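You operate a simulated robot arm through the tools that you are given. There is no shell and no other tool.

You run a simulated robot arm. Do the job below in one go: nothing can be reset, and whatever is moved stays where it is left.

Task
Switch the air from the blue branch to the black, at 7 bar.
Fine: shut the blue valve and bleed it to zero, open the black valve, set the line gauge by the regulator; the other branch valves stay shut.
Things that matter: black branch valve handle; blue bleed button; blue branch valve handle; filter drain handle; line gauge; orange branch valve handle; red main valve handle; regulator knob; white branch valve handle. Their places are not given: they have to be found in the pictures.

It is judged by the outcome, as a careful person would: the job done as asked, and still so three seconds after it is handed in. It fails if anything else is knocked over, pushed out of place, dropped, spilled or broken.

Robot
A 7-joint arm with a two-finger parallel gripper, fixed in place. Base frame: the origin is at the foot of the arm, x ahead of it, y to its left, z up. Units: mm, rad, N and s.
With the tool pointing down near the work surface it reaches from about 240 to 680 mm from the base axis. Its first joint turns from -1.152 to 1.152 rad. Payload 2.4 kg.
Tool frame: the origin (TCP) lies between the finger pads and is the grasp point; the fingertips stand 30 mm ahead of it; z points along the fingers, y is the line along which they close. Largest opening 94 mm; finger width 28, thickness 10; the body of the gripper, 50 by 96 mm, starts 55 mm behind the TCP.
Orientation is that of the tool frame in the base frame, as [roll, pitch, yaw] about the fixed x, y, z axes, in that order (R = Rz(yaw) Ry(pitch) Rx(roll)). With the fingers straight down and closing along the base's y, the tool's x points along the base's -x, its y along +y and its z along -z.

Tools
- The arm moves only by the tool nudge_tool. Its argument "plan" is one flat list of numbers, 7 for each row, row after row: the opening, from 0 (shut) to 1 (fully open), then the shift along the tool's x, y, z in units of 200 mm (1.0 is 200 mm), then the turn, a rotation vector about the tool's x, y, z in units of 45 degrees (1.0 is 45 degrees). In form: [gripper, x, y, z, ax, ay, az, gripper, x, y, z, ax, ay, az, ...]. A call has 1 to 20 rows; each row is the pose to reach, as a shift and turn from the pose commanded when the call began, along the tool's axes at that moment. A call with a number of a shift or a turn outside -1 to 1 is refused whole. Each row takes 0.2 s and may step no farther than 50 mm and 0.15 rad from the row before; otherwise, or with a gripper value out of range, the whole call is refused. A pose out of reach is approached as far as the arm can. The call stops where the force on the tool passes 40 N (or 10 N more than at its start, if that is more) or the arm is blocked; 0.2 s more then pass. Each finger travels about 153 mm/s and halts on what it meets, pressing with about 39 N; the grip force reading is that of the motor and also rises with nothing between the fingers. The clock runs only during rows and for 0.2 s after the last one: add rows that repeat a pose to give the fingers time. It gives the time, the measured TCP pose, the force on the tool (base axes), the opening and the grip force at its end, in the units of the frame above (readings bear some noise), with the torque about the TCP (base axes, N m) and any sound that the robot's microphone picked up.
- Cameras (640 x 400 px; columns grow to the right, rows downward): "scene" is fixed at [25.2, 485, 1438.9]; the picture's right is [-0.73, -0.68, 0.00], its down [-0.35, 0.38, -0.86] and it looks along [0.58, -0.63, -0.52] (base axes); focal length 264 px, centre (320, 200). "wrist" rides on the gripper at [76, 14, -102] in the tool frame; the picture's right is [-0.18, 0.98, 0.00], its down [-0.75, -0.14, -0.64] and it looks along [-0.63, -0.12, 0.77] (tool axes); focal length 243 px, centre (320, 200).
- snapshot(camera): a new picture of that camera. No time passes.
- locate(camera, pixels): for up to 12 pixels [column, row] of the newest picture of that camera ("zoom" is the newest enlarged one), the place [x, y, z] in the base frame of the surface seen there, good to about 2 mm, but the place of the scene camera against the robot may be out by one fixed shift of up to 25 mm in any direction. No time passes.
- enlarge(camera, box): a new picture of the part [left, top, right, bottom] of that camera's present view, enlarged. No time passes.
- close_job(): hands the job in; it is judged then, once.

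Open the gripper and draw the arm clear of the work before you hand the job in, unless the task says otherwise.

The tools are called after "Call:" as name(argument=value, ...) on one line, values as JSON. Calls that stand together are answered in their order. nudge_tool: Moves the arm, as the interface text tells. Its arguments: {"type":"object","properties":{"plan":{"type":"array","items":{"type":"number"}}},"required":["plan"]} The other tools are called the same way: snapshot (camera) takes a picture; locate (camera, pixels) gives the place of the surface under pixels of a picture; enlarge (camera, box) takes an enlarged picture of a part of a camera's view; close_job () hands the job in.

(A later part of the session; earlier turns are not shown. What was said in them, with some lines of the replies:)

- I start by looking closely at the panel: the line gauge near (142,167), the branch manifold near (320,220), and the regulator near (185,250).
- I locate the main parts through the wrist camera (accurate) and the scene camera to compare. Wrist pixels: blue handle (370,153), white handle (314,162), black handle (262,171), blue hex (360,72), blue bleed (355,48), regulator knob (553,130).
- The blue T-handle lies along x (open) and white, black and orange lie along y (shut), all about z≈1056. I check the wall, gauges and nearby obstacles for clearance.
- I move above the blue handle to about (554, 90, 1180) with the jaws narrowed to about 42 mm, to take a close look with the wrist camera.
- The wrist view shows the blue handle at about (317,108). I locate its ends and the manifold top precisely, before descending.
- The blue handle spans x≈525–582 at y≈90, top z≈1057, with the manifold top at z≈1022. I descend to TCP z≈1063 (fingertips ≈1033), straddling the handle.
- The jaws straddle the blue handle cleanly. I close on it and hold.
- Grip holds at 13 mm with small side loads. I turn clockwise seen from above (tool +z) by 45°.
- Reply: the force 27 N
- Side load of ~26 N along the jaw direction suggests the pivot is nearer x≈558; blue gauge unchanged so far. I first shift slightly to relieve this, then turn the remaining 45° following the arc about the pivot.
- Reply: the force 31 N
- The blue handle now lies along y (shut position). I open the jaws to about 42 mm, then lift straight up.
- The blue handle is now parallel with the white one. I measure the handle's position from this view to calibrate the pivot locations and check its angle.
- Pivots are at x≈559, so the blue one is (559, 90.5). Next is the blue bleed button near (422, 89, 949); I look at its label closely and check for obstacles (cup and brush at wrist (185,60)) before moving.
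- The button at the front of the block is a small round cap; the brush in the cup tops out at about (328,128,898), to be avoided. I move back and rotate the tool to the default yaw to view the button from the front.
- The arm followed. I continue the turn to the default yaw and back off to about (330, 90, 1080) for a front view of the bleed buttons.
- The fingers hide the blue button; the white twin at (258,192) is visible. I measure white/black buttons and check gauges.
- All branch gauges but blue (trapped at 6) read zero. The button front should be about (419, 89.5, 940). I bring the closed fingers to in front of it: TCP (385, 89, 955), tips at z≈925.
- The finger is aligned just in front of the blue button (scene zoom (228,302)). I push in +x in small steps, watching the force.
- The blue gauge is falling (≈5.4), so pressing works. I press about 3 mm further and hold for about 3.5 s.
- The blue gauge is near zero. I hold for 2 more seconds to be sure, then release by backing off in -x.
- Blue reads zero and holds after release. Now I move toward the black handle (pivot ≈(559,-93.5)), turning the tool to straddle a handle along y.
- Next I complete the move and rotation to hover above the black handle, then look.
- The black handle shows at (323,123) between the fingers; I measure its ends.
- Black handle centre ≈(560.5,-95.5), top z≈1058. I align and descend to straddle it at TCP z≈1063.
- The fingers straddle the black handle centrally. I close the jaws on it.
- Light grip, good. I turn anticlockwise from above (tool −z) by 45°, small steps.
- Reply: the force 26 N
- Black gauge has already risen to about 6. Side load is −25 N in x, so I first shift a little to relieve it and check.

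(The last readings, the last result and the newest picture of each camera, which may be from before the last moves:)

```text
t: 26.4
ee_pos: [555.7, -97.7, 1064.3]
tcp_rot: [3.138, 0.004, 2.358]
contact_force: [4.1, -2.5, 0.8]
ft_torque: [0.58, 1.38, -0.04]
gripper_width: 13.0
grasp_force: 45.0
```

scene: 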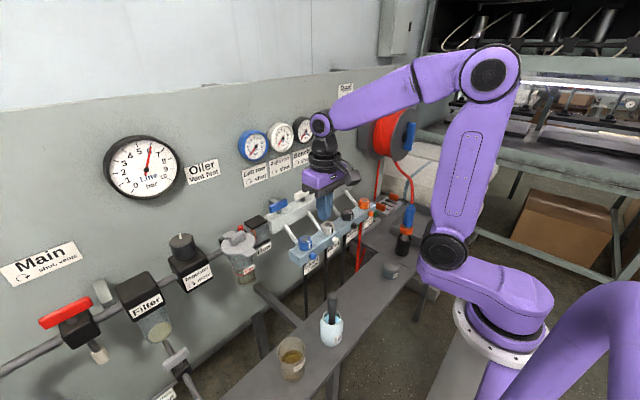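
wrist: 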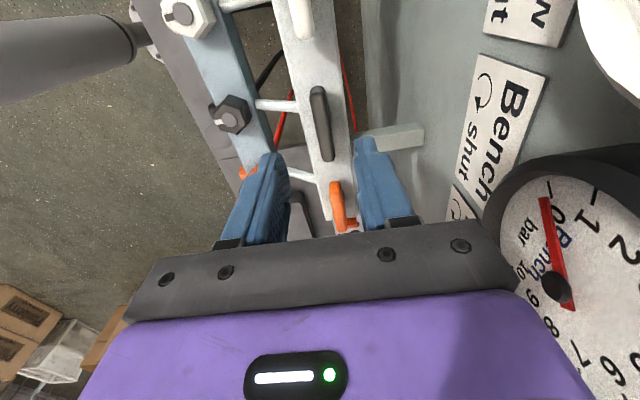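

The load is now near zero. I turn the remaining 45° following the estimated arc.

Call:
nudge_tool(plan=[0, -0.001, -0.0015, 0, 0, 0, -0.15, 0, -0.002, -0.003, 0, 0, 0, -0.3, 0, -0.003, -0.004, 0, 0, 0, -0.45, 0, -0.004, -0.0055, 0, 0, 0, -0.6, 0, -0.005, -0.007, 0, 0, 0, -0.75, 0, -0.0065, -0.008, 0, 0, 0, -0.9, 0, -0.0075, -0.009, 0, 0, 0, -1.0])

Call:
snapshot(camera="wrist")

Call:
enlarge(camera="scene", box=[220, 100, 350, 220])

```text
t: 28.0
ee_pos: [555.1, -99.8, 1064.4]
tcp_rot: [3.141, -0.001, -3.141]
contact_force: [0.6, -1.6, -10.5]
ft_torque: [-0.08, -1.38, -0.1]
gripper_width: 12.9
grasp_force: 45.3
```

```text
taken
```

wrist: 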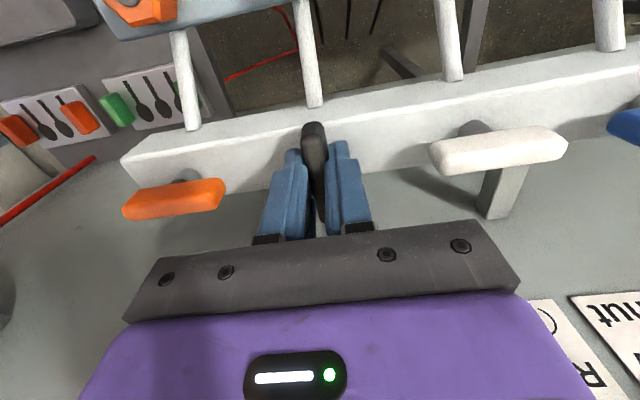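

```text
3.33 times, centred on (285, 160) of scene
```

zoom: 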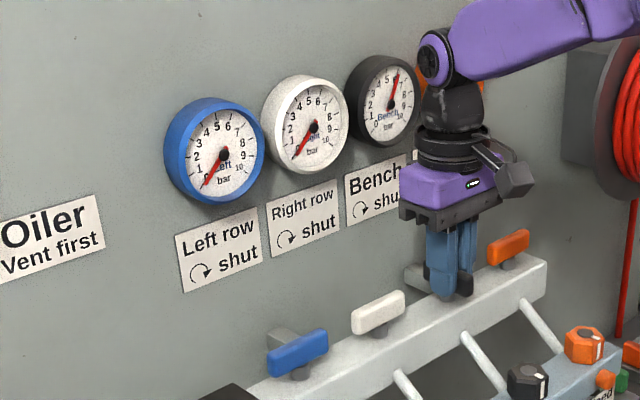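

The black handle now lies along x (open), with the black gauge at about 6. I open the jaws and lift straight up.

Call:
nudge_tool(plan=[0.4, 0, 0, 0, 0, 0, 0, 0.4, 0, 0, 0, 0, 0, 0, 0.4, 0, 0, -0.2, 0, 0, 0, 0.4, 0, 0, -0.4, 0, 0, 0, 0.4, 0, 0, -0.6, 0, 0, 0])

Call:
snapshot(camera="wrist")

Call:
snapshot(camera="scene")

Call:
enlarge(camera="scene", box=[90, 120, 220, 210])

Call:
enlarge(camera="scene", box=[220, 100, 380, 220])

```text
t: 29.2
ee_pos: [555.1, -101.2, 1182.6]
tcp_rot: [3.142, 0.001, 3.14]
contact_force: [-0.2, 0.3, 0.2]
ft_torque: [0.02, 0.0, 0.02]
gripper_width: 37.5
grasp_force: 0.0
```

```text
taken
```

wrist: 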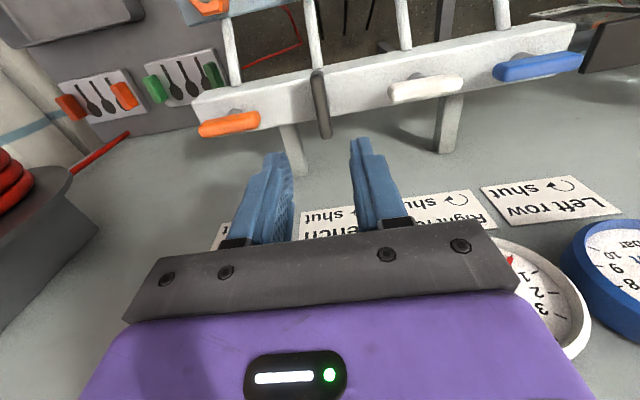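

```text
taken
```

scene: 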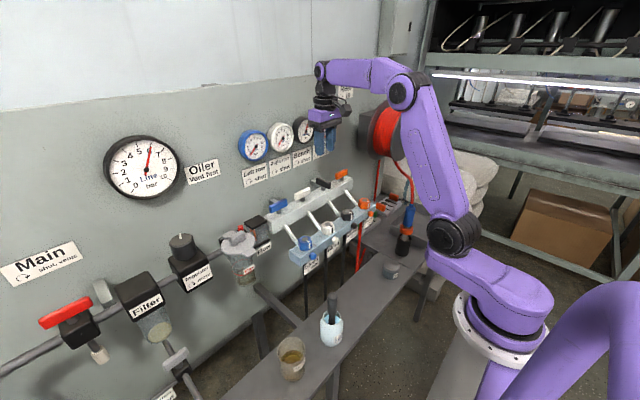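

```text
4.44 times, centred on (155, 165) of scene
```

zoom: 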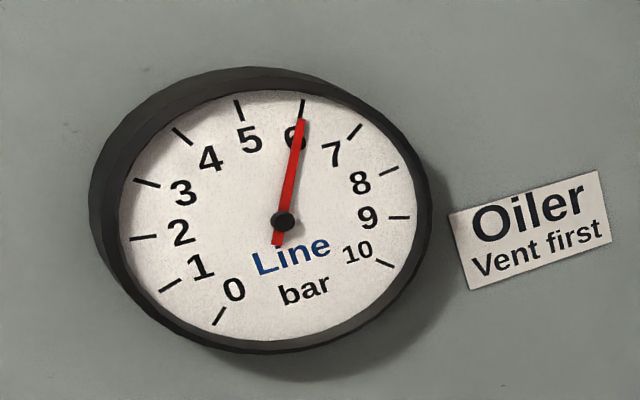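

```text
3.33 times, centred on (300, 160) of scene
```

zoom: 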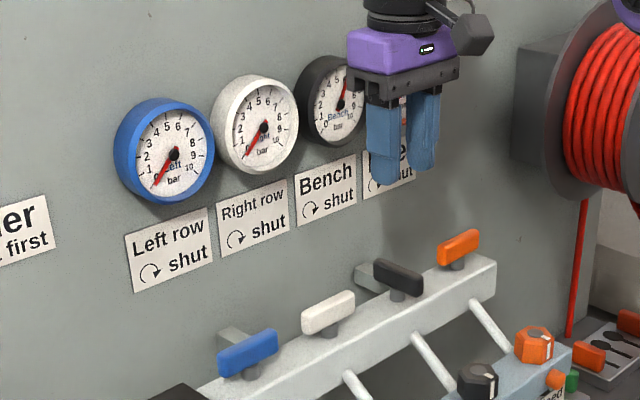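

Both valves are now right: black along x (open), blue/white/orange along y. Next, the regulator knob near (547,335,1083): I travel in +y at this height to above it.

Call:
nudge_tool(plan=[0.6, 0, 0.2, 0, 0, 0, 0, 0.7, 0, 0.4, 0, 0, 0, 0, 0.7, 0, 0.6, 0, 0, 0, 0, 0.7, 0, 0.8, 0, 0, 0, 0, 0.7, 0, 1.0, 0, 0, 0, 0])

Call:
nudge_tool(plan=[0.7, 0, 0.2, 0, 0, 0, 0, 0.7, 0, 0.4, 0, 0, 0, 0, 0.7, 0, 0.6, 0, 0, 0, 0, 0.7, 0, 0.8, 0, 0, 0, 0, 0.7, 0, 1.0, 0, 0, 0, 0])

Call:
snapshot(camera="wrist")

Call:
snapshot(camera="scene")

```text
t: 30.4
ee_pos: [554.2, 99.5, 1183.7]
tcp_rot: [3.141, 0.001, 3.139]
contact_force: [0.6, 0.6, -0.4]
ft_torque: [0.01, 0.0, 0.01]
gripper_width: 65.9
grasp_force: 0.1
```

```text
t: 31.6
ee_pos: [554.3, 297.3, 1185.5]
tcp_rot: [-3.139, -0.001, 3.14]
contact_force: [1.0, -0.5, -0.1]
ft_torque: [0.04, 0.05, 0.03]
gripper_width: 65.8
grasp_force: 0.1
```

```text
taken
```

wrist: 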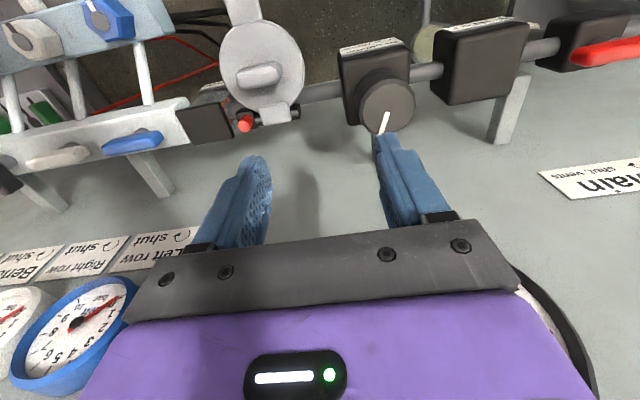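

```text
taken
```

scene: 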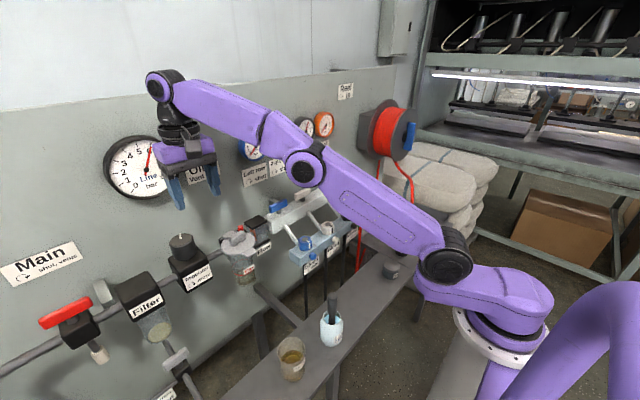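

The knob top is at wrist (388,103) with its white mark toward (385,122). I enlarge and measure its rim.

Call:
enlarge(camera="wrist", box=[330, 30, 460, 150])

Call:
locate(camera="wrist", pixels=[[364, 105], [412, 103], [388, 82], [388, 105], [388, 128], [375, 65], [360, 75], [348, 60], [400, 60], [372, 90], [404, 120], [370, 120]])

```text
3.33 times, centred on (395, 90) of wrist
```

zoom: 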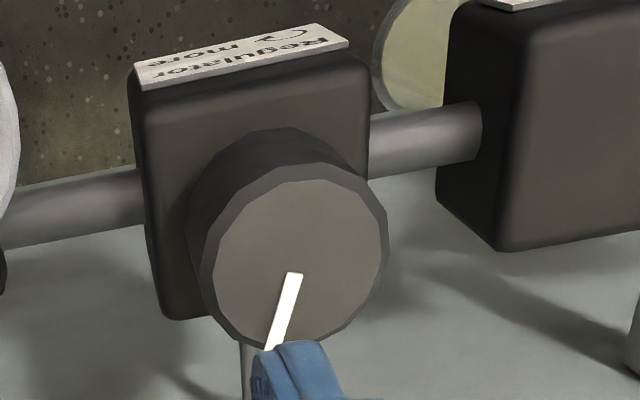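

```text
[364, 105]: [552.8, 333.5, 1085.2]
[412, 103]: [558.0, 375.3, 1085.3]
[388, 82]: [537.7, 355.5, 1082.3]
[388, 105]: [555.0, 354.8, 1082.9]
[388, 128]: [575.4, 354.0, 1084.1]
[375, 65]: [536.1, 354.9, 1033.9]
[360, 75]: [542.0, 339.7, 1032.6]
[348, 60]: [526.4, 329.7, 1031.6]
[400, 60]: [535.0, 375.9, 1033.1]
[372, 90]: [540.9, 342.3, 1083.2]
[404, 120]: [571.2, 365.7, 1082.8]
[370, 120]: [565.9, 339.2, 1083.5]
```

Knob centre ≈(559,354), radius ≈24, top z≈1084. I check neighbouring heights (filter block at (485,55), oiler lid at (260,75)) before descending.

Call:
locate(camera="wrist", pixels=[[485, 55], [450, 60], [440, 95], [525, 80], [260, 75], [300, 75], [243, 124], [600, 50], [575, 60], [440, 120]])

Call:
enlarge(camera="scene", box=[90, 120, 220, 210])

Call:
enlarge(camera="scene", box=[140, 200, 270, 300])

```text
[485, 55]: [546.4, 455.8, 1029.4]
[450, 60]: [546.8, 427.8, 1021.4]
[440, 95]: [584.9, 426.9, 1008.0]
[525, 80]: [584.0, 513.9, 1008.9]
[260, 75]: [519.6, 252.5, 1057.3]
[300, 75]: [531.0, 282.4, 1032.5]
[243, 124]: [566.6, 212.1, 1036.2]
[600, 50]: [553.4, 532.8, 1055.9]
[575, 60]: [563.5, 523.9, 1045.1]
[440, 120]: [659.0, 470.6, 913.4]
```

```text
4.44 times, centred on (155, 165) of scene
```

zoom: 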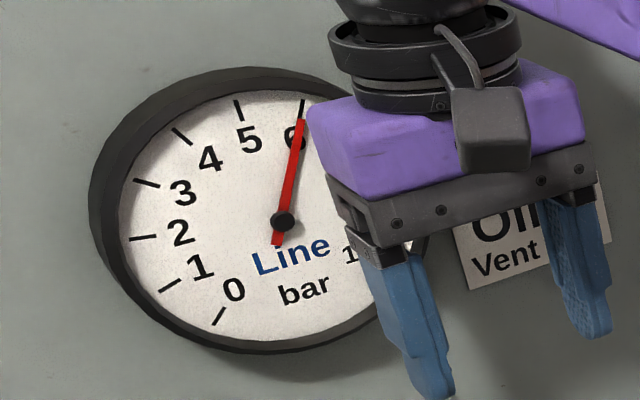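

```text
4.00 times, centred on (205, 250) of scene
```

zoom: 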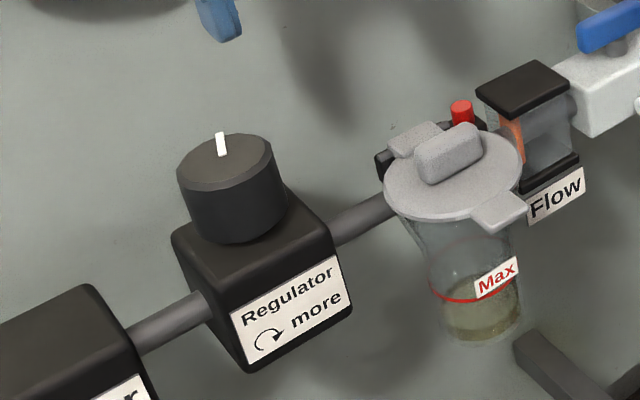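

Surroundings are lower than 1057, so descending to tips at z≈1051 is clear. I centre over the knob and descend.

Call:
nudge_tool(plan=[0.75, -0.015, 0.15, 0, 0, 0, 0, 0.75, -0.025, 0.283, 0, 0, 0, 0, 0.75, -0.025, 0.283, 0.2, 0, 0, 0, 0.75, -0.025, 0.283, 0.4, 0, 0, 0, 0.75, -0.025, 0.283, 0.52, 0, 0, 0, 0.75, -0.025, 0.283, 0.52, 0, 0, 0])

Call:
snapshot(camera="wrist")

Call:
snapshot(camera="scene")

```text
t: 33.0
ee_pos: [559.2, 355.8, 1081.4]
tcp_rot: [-3.141, 0.0, 3.139]
contact_force: [0.2, -0.6, 1.1]
ft_torque: [-0.02, 0.0, 0.0]
gripper_width: 70.4
grasp_force: 0.0
out of reach, approached as far as the arm can: row 1, 2, 3
```

```text
taken
```

wrist: 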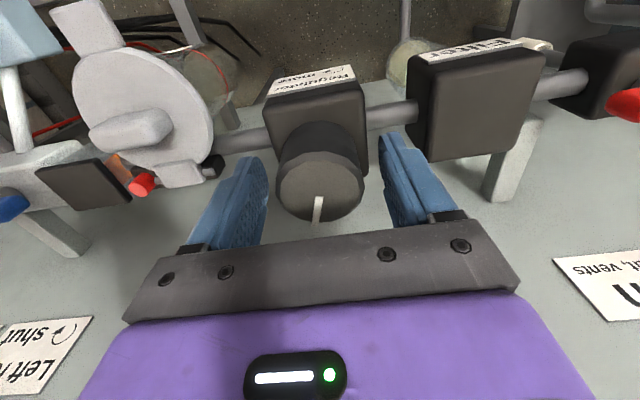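

```text
taken
```

scene: 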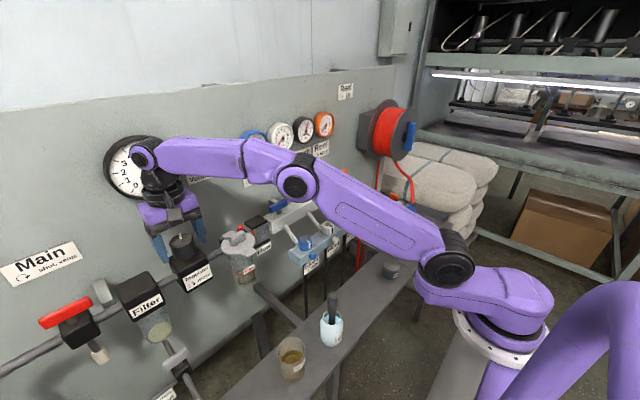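

The knob sits between the fingers. I recheck its centre from here before closing.

Call:
locate(camera="wrist", pixels=[[280, 187], [361, 182], [320, 155], [320, 185], [318, 215], [312, 187], [264, 185], [385, 180]])

Call:
enlarge(camera="wrist", box=[230, 110, 430, 240])

```text
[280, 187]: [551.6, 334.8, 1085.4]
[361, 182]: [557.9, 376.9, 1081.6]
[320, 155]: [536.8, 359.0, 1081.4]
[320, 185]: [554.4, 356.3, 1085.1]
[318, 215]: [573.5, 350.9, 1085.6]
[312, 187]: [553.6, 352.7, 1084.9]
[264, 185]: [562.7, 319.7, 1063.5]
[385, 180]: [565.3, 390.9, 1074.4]
```

```text
3.08 times, centred on (330, 175) of wrist
```

zoom: 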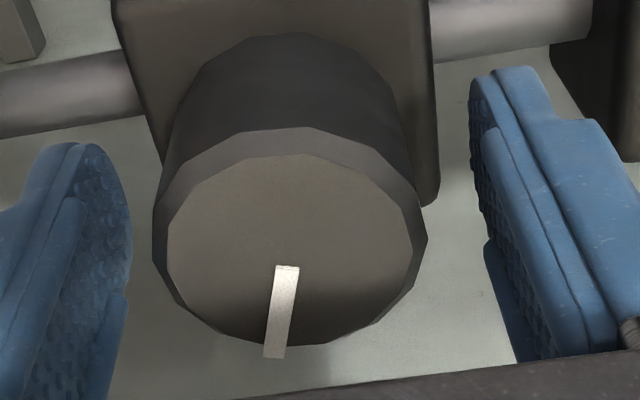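

Knob centre ≈(558,355.5), matching the TCP. I close on the knob.

Call:
nudge_tool(plan=[0.3, 0, 0, 0, 0, 0, 0, 0.3, 0, 0, 0, 0, 0, 0])

```text
t: 33.6
ee_pos: [558.0, 354.8, 1081.4]
tcp_rot: [-3.141, 0.001, 3.141]
contact_force: [5.3, 0.6, -3.1]
ft_torque: [0.13, -0.34, 0.02]
gripper_width: 48.0
grasp_force: 45.1
```

Gripped at 48 mm with 45 N. I turn clockwise ("more") by about 20° and read the gauges.

Call:
nudge_tool(plan=[0.3, 0, 0, 0, 0, 0, 0.15, 0.3, 0, 0, 0, 0, 0, 0.3, 0.3, 0, 0, 0, 0, 0, 0.45, 0.3, 0, 0, 0, 0, 0, 0.45])

Call:
enlarge(camera="scene", box=[90, 110, 240, 220])

Call:
enlarge(camera="scene", box=[240, 100, 350, 180])

Call:
enlarge(camera="wrist", box=[230, 110, 430, 240])

```text
t: 34.6
ee_pos: [559.3, 356.5, 1081.0]
tcp_rot: [-3.14, 0.0, 2.787]
contact_force: [-3.8, -9.4, 6.2]
ft_torque: [-0.01, 0.28, -0.02]
gripper_width: 48.0
grasp_force: 44.9
```

```text
3.64 times, centred on (165, 165) of scene
```

zoom: 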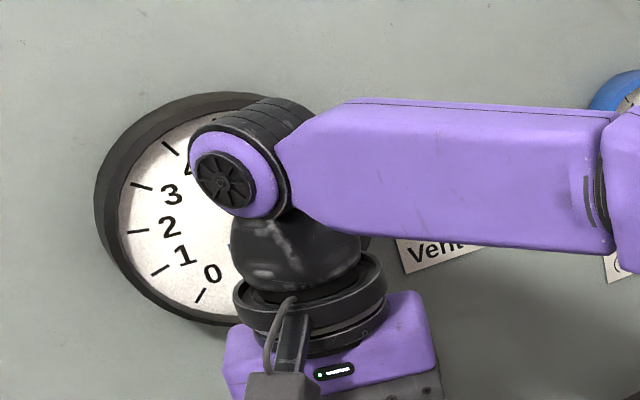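

```text
5.00 times, centred on (295, 140) of scene
```

zoom: 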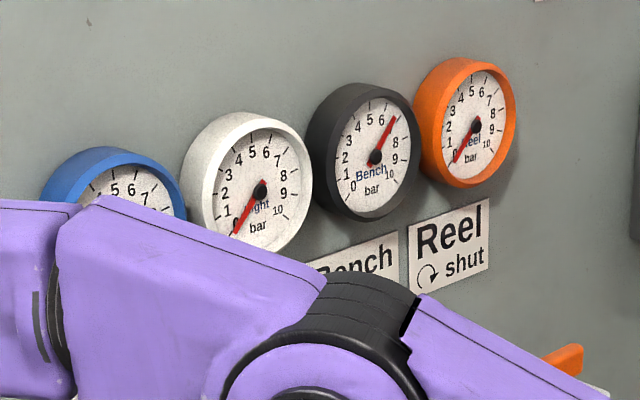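

```text
3.08 times, centred on (330, 175) of wrist
```

zoom: 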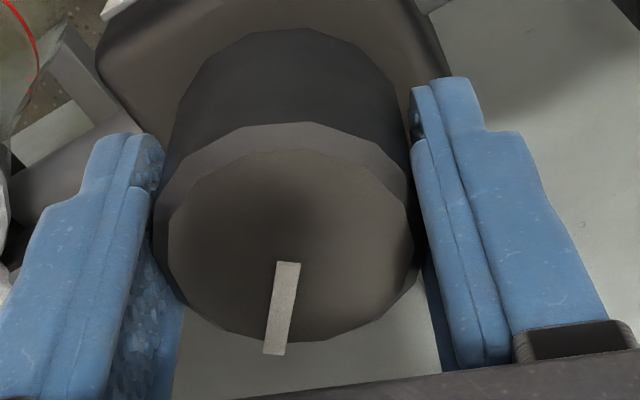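

The black "Bench" gauge is visible while I hold the knob and has risen past 6. I zoom on it for a finer reading.

Call:
enlarge(camera="scene", box=[298, 114, 328, 146])

```text
12.50 times, centred on (313, 130) of scene
```

zoom: 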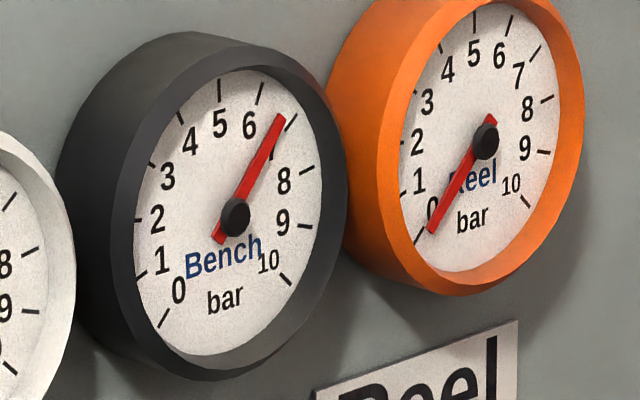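

The Bench gauge reads about 6.65 (needle between ticks 6 at (262,92) and 7 at (292,122)). I turn a further ~8° and hold to let it settle.

Call:
nudge_tool(plan=[0.3, 0, 0, 0, 0, 0, 0.1, 0.3, 0, 0, 0, 0, 0, 0.18, 0.3, 0, 0, 0, 0, 0, 0.18, 0.3, 0, 0, 0, 0, 0, 0.18, 0.3, 0, 0, 0, 0, 0, 0.18])

Call:
enlarge(camera="scene", box=[298, 114, 328, 146])

Call:
enlarge(camera="wrist", box=[230, 110, 430, 240])

```text
t: 35.8
ee_pos: [559.2, 355.3, 1080.7]
tcp_rot: [-3.139, 0.001, 2.645]
contact_force: [-8.0, -16.4, 11.2]
ft_torque: [0.01, 0.36, -0.04]
gripper_width: 47.7
grasp_force: 44.5
```

```text
12.50 times, centred on (313, 130) of scene
```

zoom: 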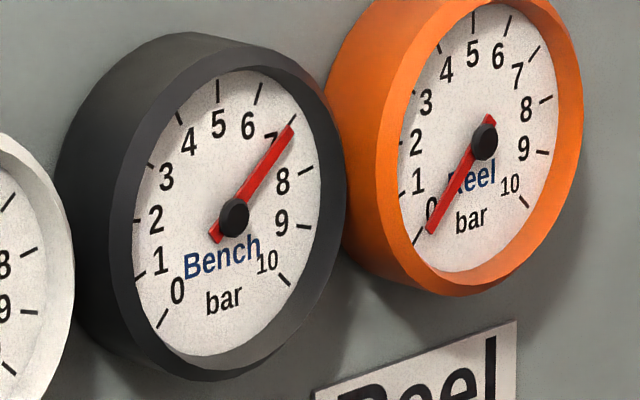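

```text
3.08 times, centred on (330, 175) of wrist
```

zoom: 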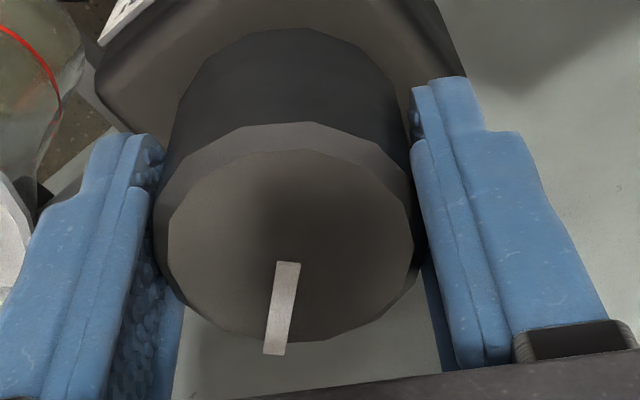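

The Bench gauge now reads about 7 (needle tip (290,126) against the tick (293,120)). I release the knob, rise slightly and withdraw along tool +x and then away, so the line gauge can be seen.

Call:
nudge_tool(plan=[0.8, 0, 0, 0, 0, 0, 0, 0.8, 0, 0, 0, 0, 0, 0, 0.8, 0, 0, -0.15, 0, 0, 0, 0.8, 0.15, 0, -0.25, 0, 0, 0, 0.8, 0.3, 0, -0.35, 0, 0, 0, 0.8, 0.3, -0.2, -0.4, 0, 0, 0, 0.8, 0.3, -0.4, -0.4, 0, 0, 0, 0.8, 0.3, -0.6, -0.4, 0, 0, 0, 0.8, 0.3, -0.8, -0.4, 0, 0, 0])

Call:
snapshot(camera="scene")

Call:
enlarge(camera="scene", box=[100, 130, 190, 205])

Call:
enlarge(camera="scene", box=[230, 100, 350, 190])

```text
t: 37.8
ee_pos: [432.8, 242.9, 1159.8]
tcp_rot: [3.139, 0.001, 2.649]
contact_force: [-0.5, 0.5, 0.6]
ft_torque: [0.02, -0.03, 0.0]
gripper_width: 75.2
grasp_force: 0.1
```

```text
taken
```

scene: 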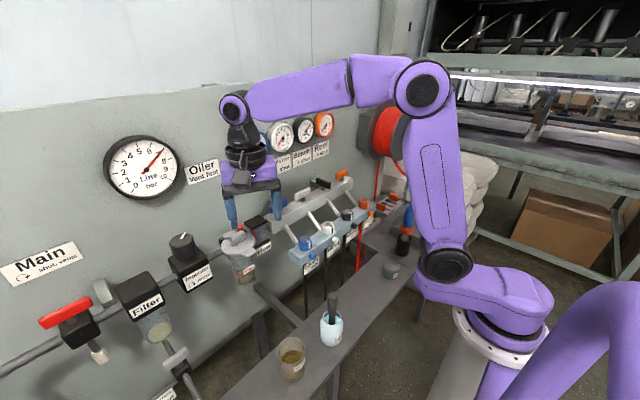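

```text
5.33 times, centred on (145, 168) of scene
```

zoom: 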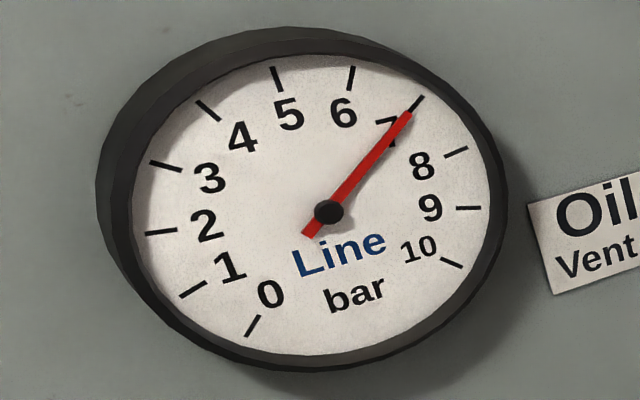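

```text
4.44 times, centred on (290, 145) of scene
```

zoom: 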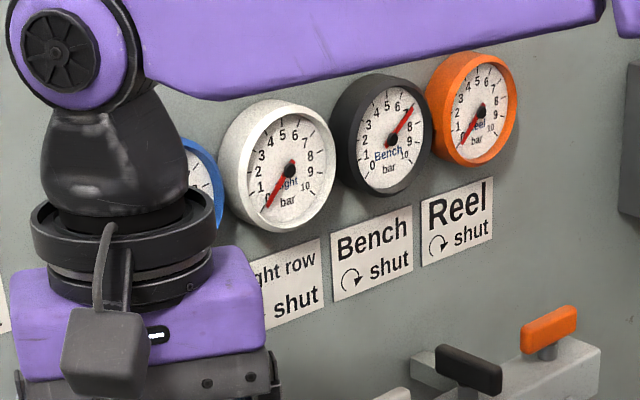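

The line gauge needle lies on the 7 tick (tip (411,112), tick (417,103)). I zoom further to verify and let a few seconds pass while drawing the arm clear.

Call:
enlarge(camera="scene", box=[138, 142, 170, 174])

Call:
nudge_tool(plan=[0.8, 0.1, -0.15, 0, 0, 0, 0, 0.8, 0.2, -0.3, 0, 0, 0, 0, 0.8, 0.2, -0.5, -0.1, 0, 0, 0, 0.8, 0.2, -0.7, -0.2, 0, 0, 0, 0.8, 0.2, -0.9, -0.3, 0, 0, 0, 0.8, 0.2, -0.9, -0.3, 0, 0, 0, 0.8, 0.2, -0.9, -0.3, 0, 0, 0, 0.8, 0.2, -0.9, -0.3, 0, 0, 0, 0.8, 0.2, -0.9, -0.3, 0, 0, 0, 0.8, 0.2, -0.9, -0.3, 0, 0, 0, 0.8, 0.2, -0.9, -0.3, 0, 0, 0, 0.8, 0.2, -0.9, -0.3, 0, 0, 0])

Call:
snapshot(camera="scene")

Call:
enlarge(camera="scene", box=[138, 142, 170, 174])

Call:
enlarge(camera="scene", box=[220, 100, 380, 220])

```text
12.50 times, centred on (154, 158) of scene
```

zoom: 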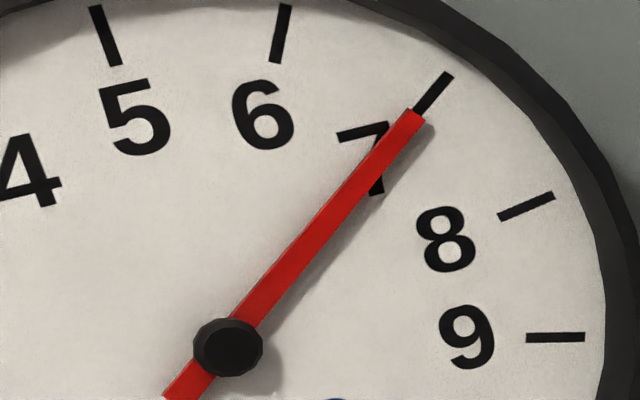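

```text
t: 40.4
ee_pos: [308.3, 106.9, 1219.5]
tcp_rot: [3.141, 0.002, 2.648]
contact_force: [-0.4, 0.2, -0.7]
ft_torque: [-0.02, 0.01, 0.01]
gripper_width: 75.2
grasp_force: 0.0
```

```text
taken
```

scene: 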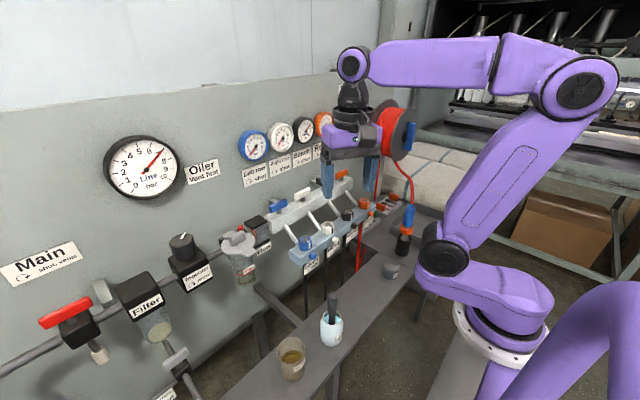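

```text
12.50 times, centred on (154, 158) of scene
```

zoom: 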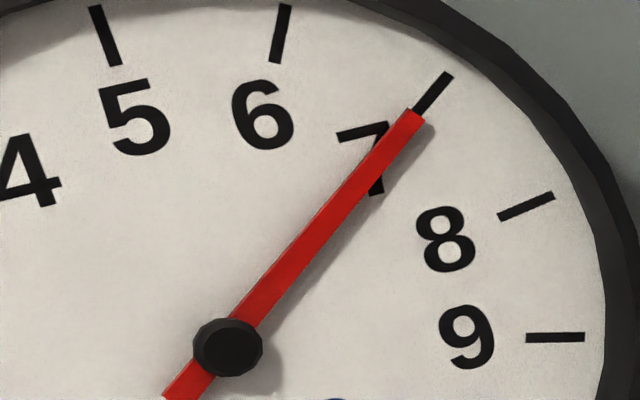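

```text
3.33 times, centred on (300, 160) of scene
```

zoom: 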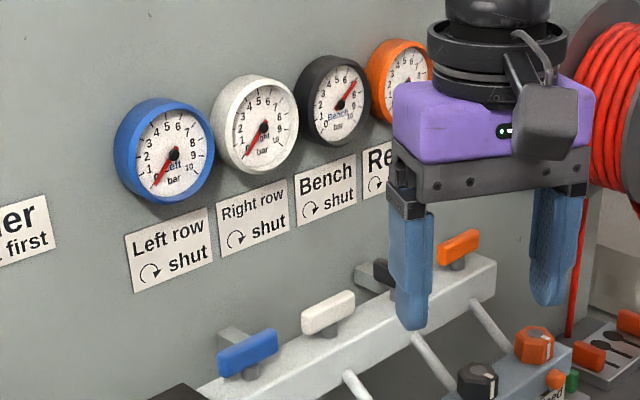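

The needle is very near 7, but parallax could hide a few hundredths of a bar, so I zoom more on the needle hub, tip and the 7 tick to compute its angle exactly.

Call:
enlarge(camera="scene", box=[154, 143, 170, 159])

Call:
enlarge(camera="scene", box=[138, 162, 154, 178])

Call:
enlarge(camera="scene", box=[298, 114, 328, 146])

```text
16.00 times, centred on (162, 151) of scene
```

zoom: 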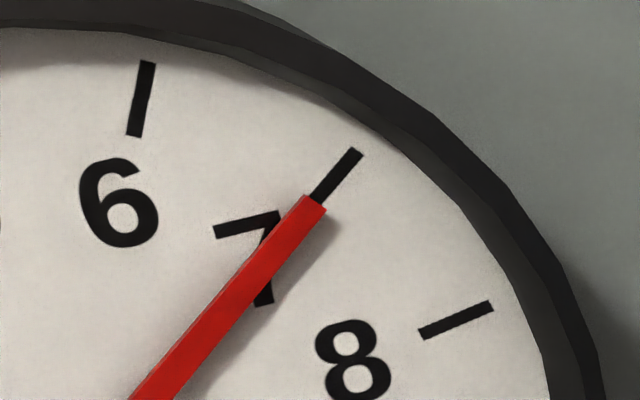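

```text
16.00 times, centred on (146, 170) of scene
```

zoom: 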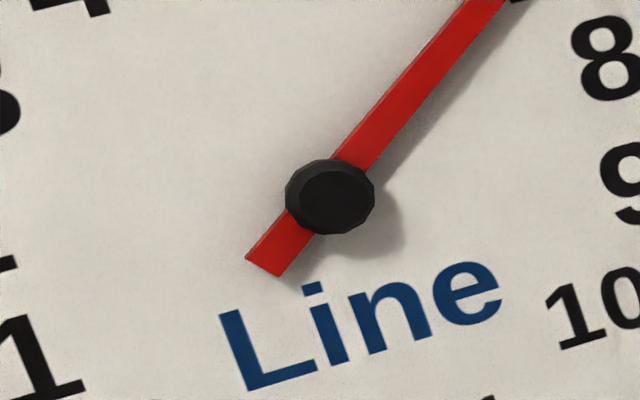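

```text
12.50 times, centred on (313, 130) of scene
```

zoom: 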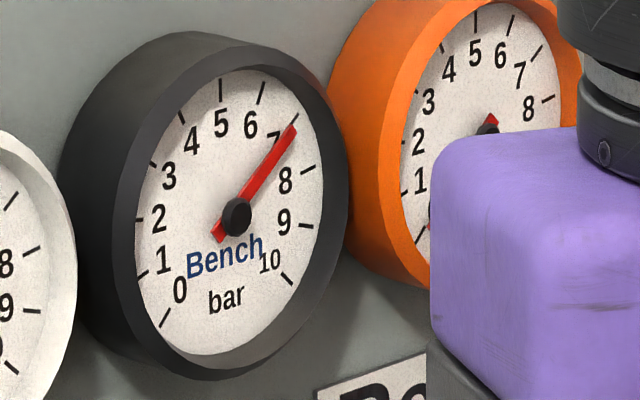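

The needle angle works out to about 6.96–7.0 bar, steady over several seconds, and the Bench gauge agrees. Blue reads 0, white and orange are untouched and shut, black is along x (open), and the arm is clear with the gripper open, so I hand the job in.

Call:
close_job()

```text
The job is handed in.
```

The air is switched from the blue branch to the black, and the line gauge is set to 7 bar.

- **Blue branch:** the valve is shut, and I bled it to zero with the bleed button. The gauge stayed at zero after I let go.
- **Black branch:** the valve is fully open, and its gauge also shows about 7 bar.
- **Line gauge:** the needle sits on the 7 mark. Allowing for the camera's viewing angle I put it between 6.95 and 7.0 bar, and it held steady for several seconds. I left the knob alone rather than risk turning it by gripping it again.
- **Other controls:** the white and orange branch valves stayed shut. I did not touch the red main valve or the filter drain, and nothing was knocked or moved.

The gripper is open and the arm is clear of the work.
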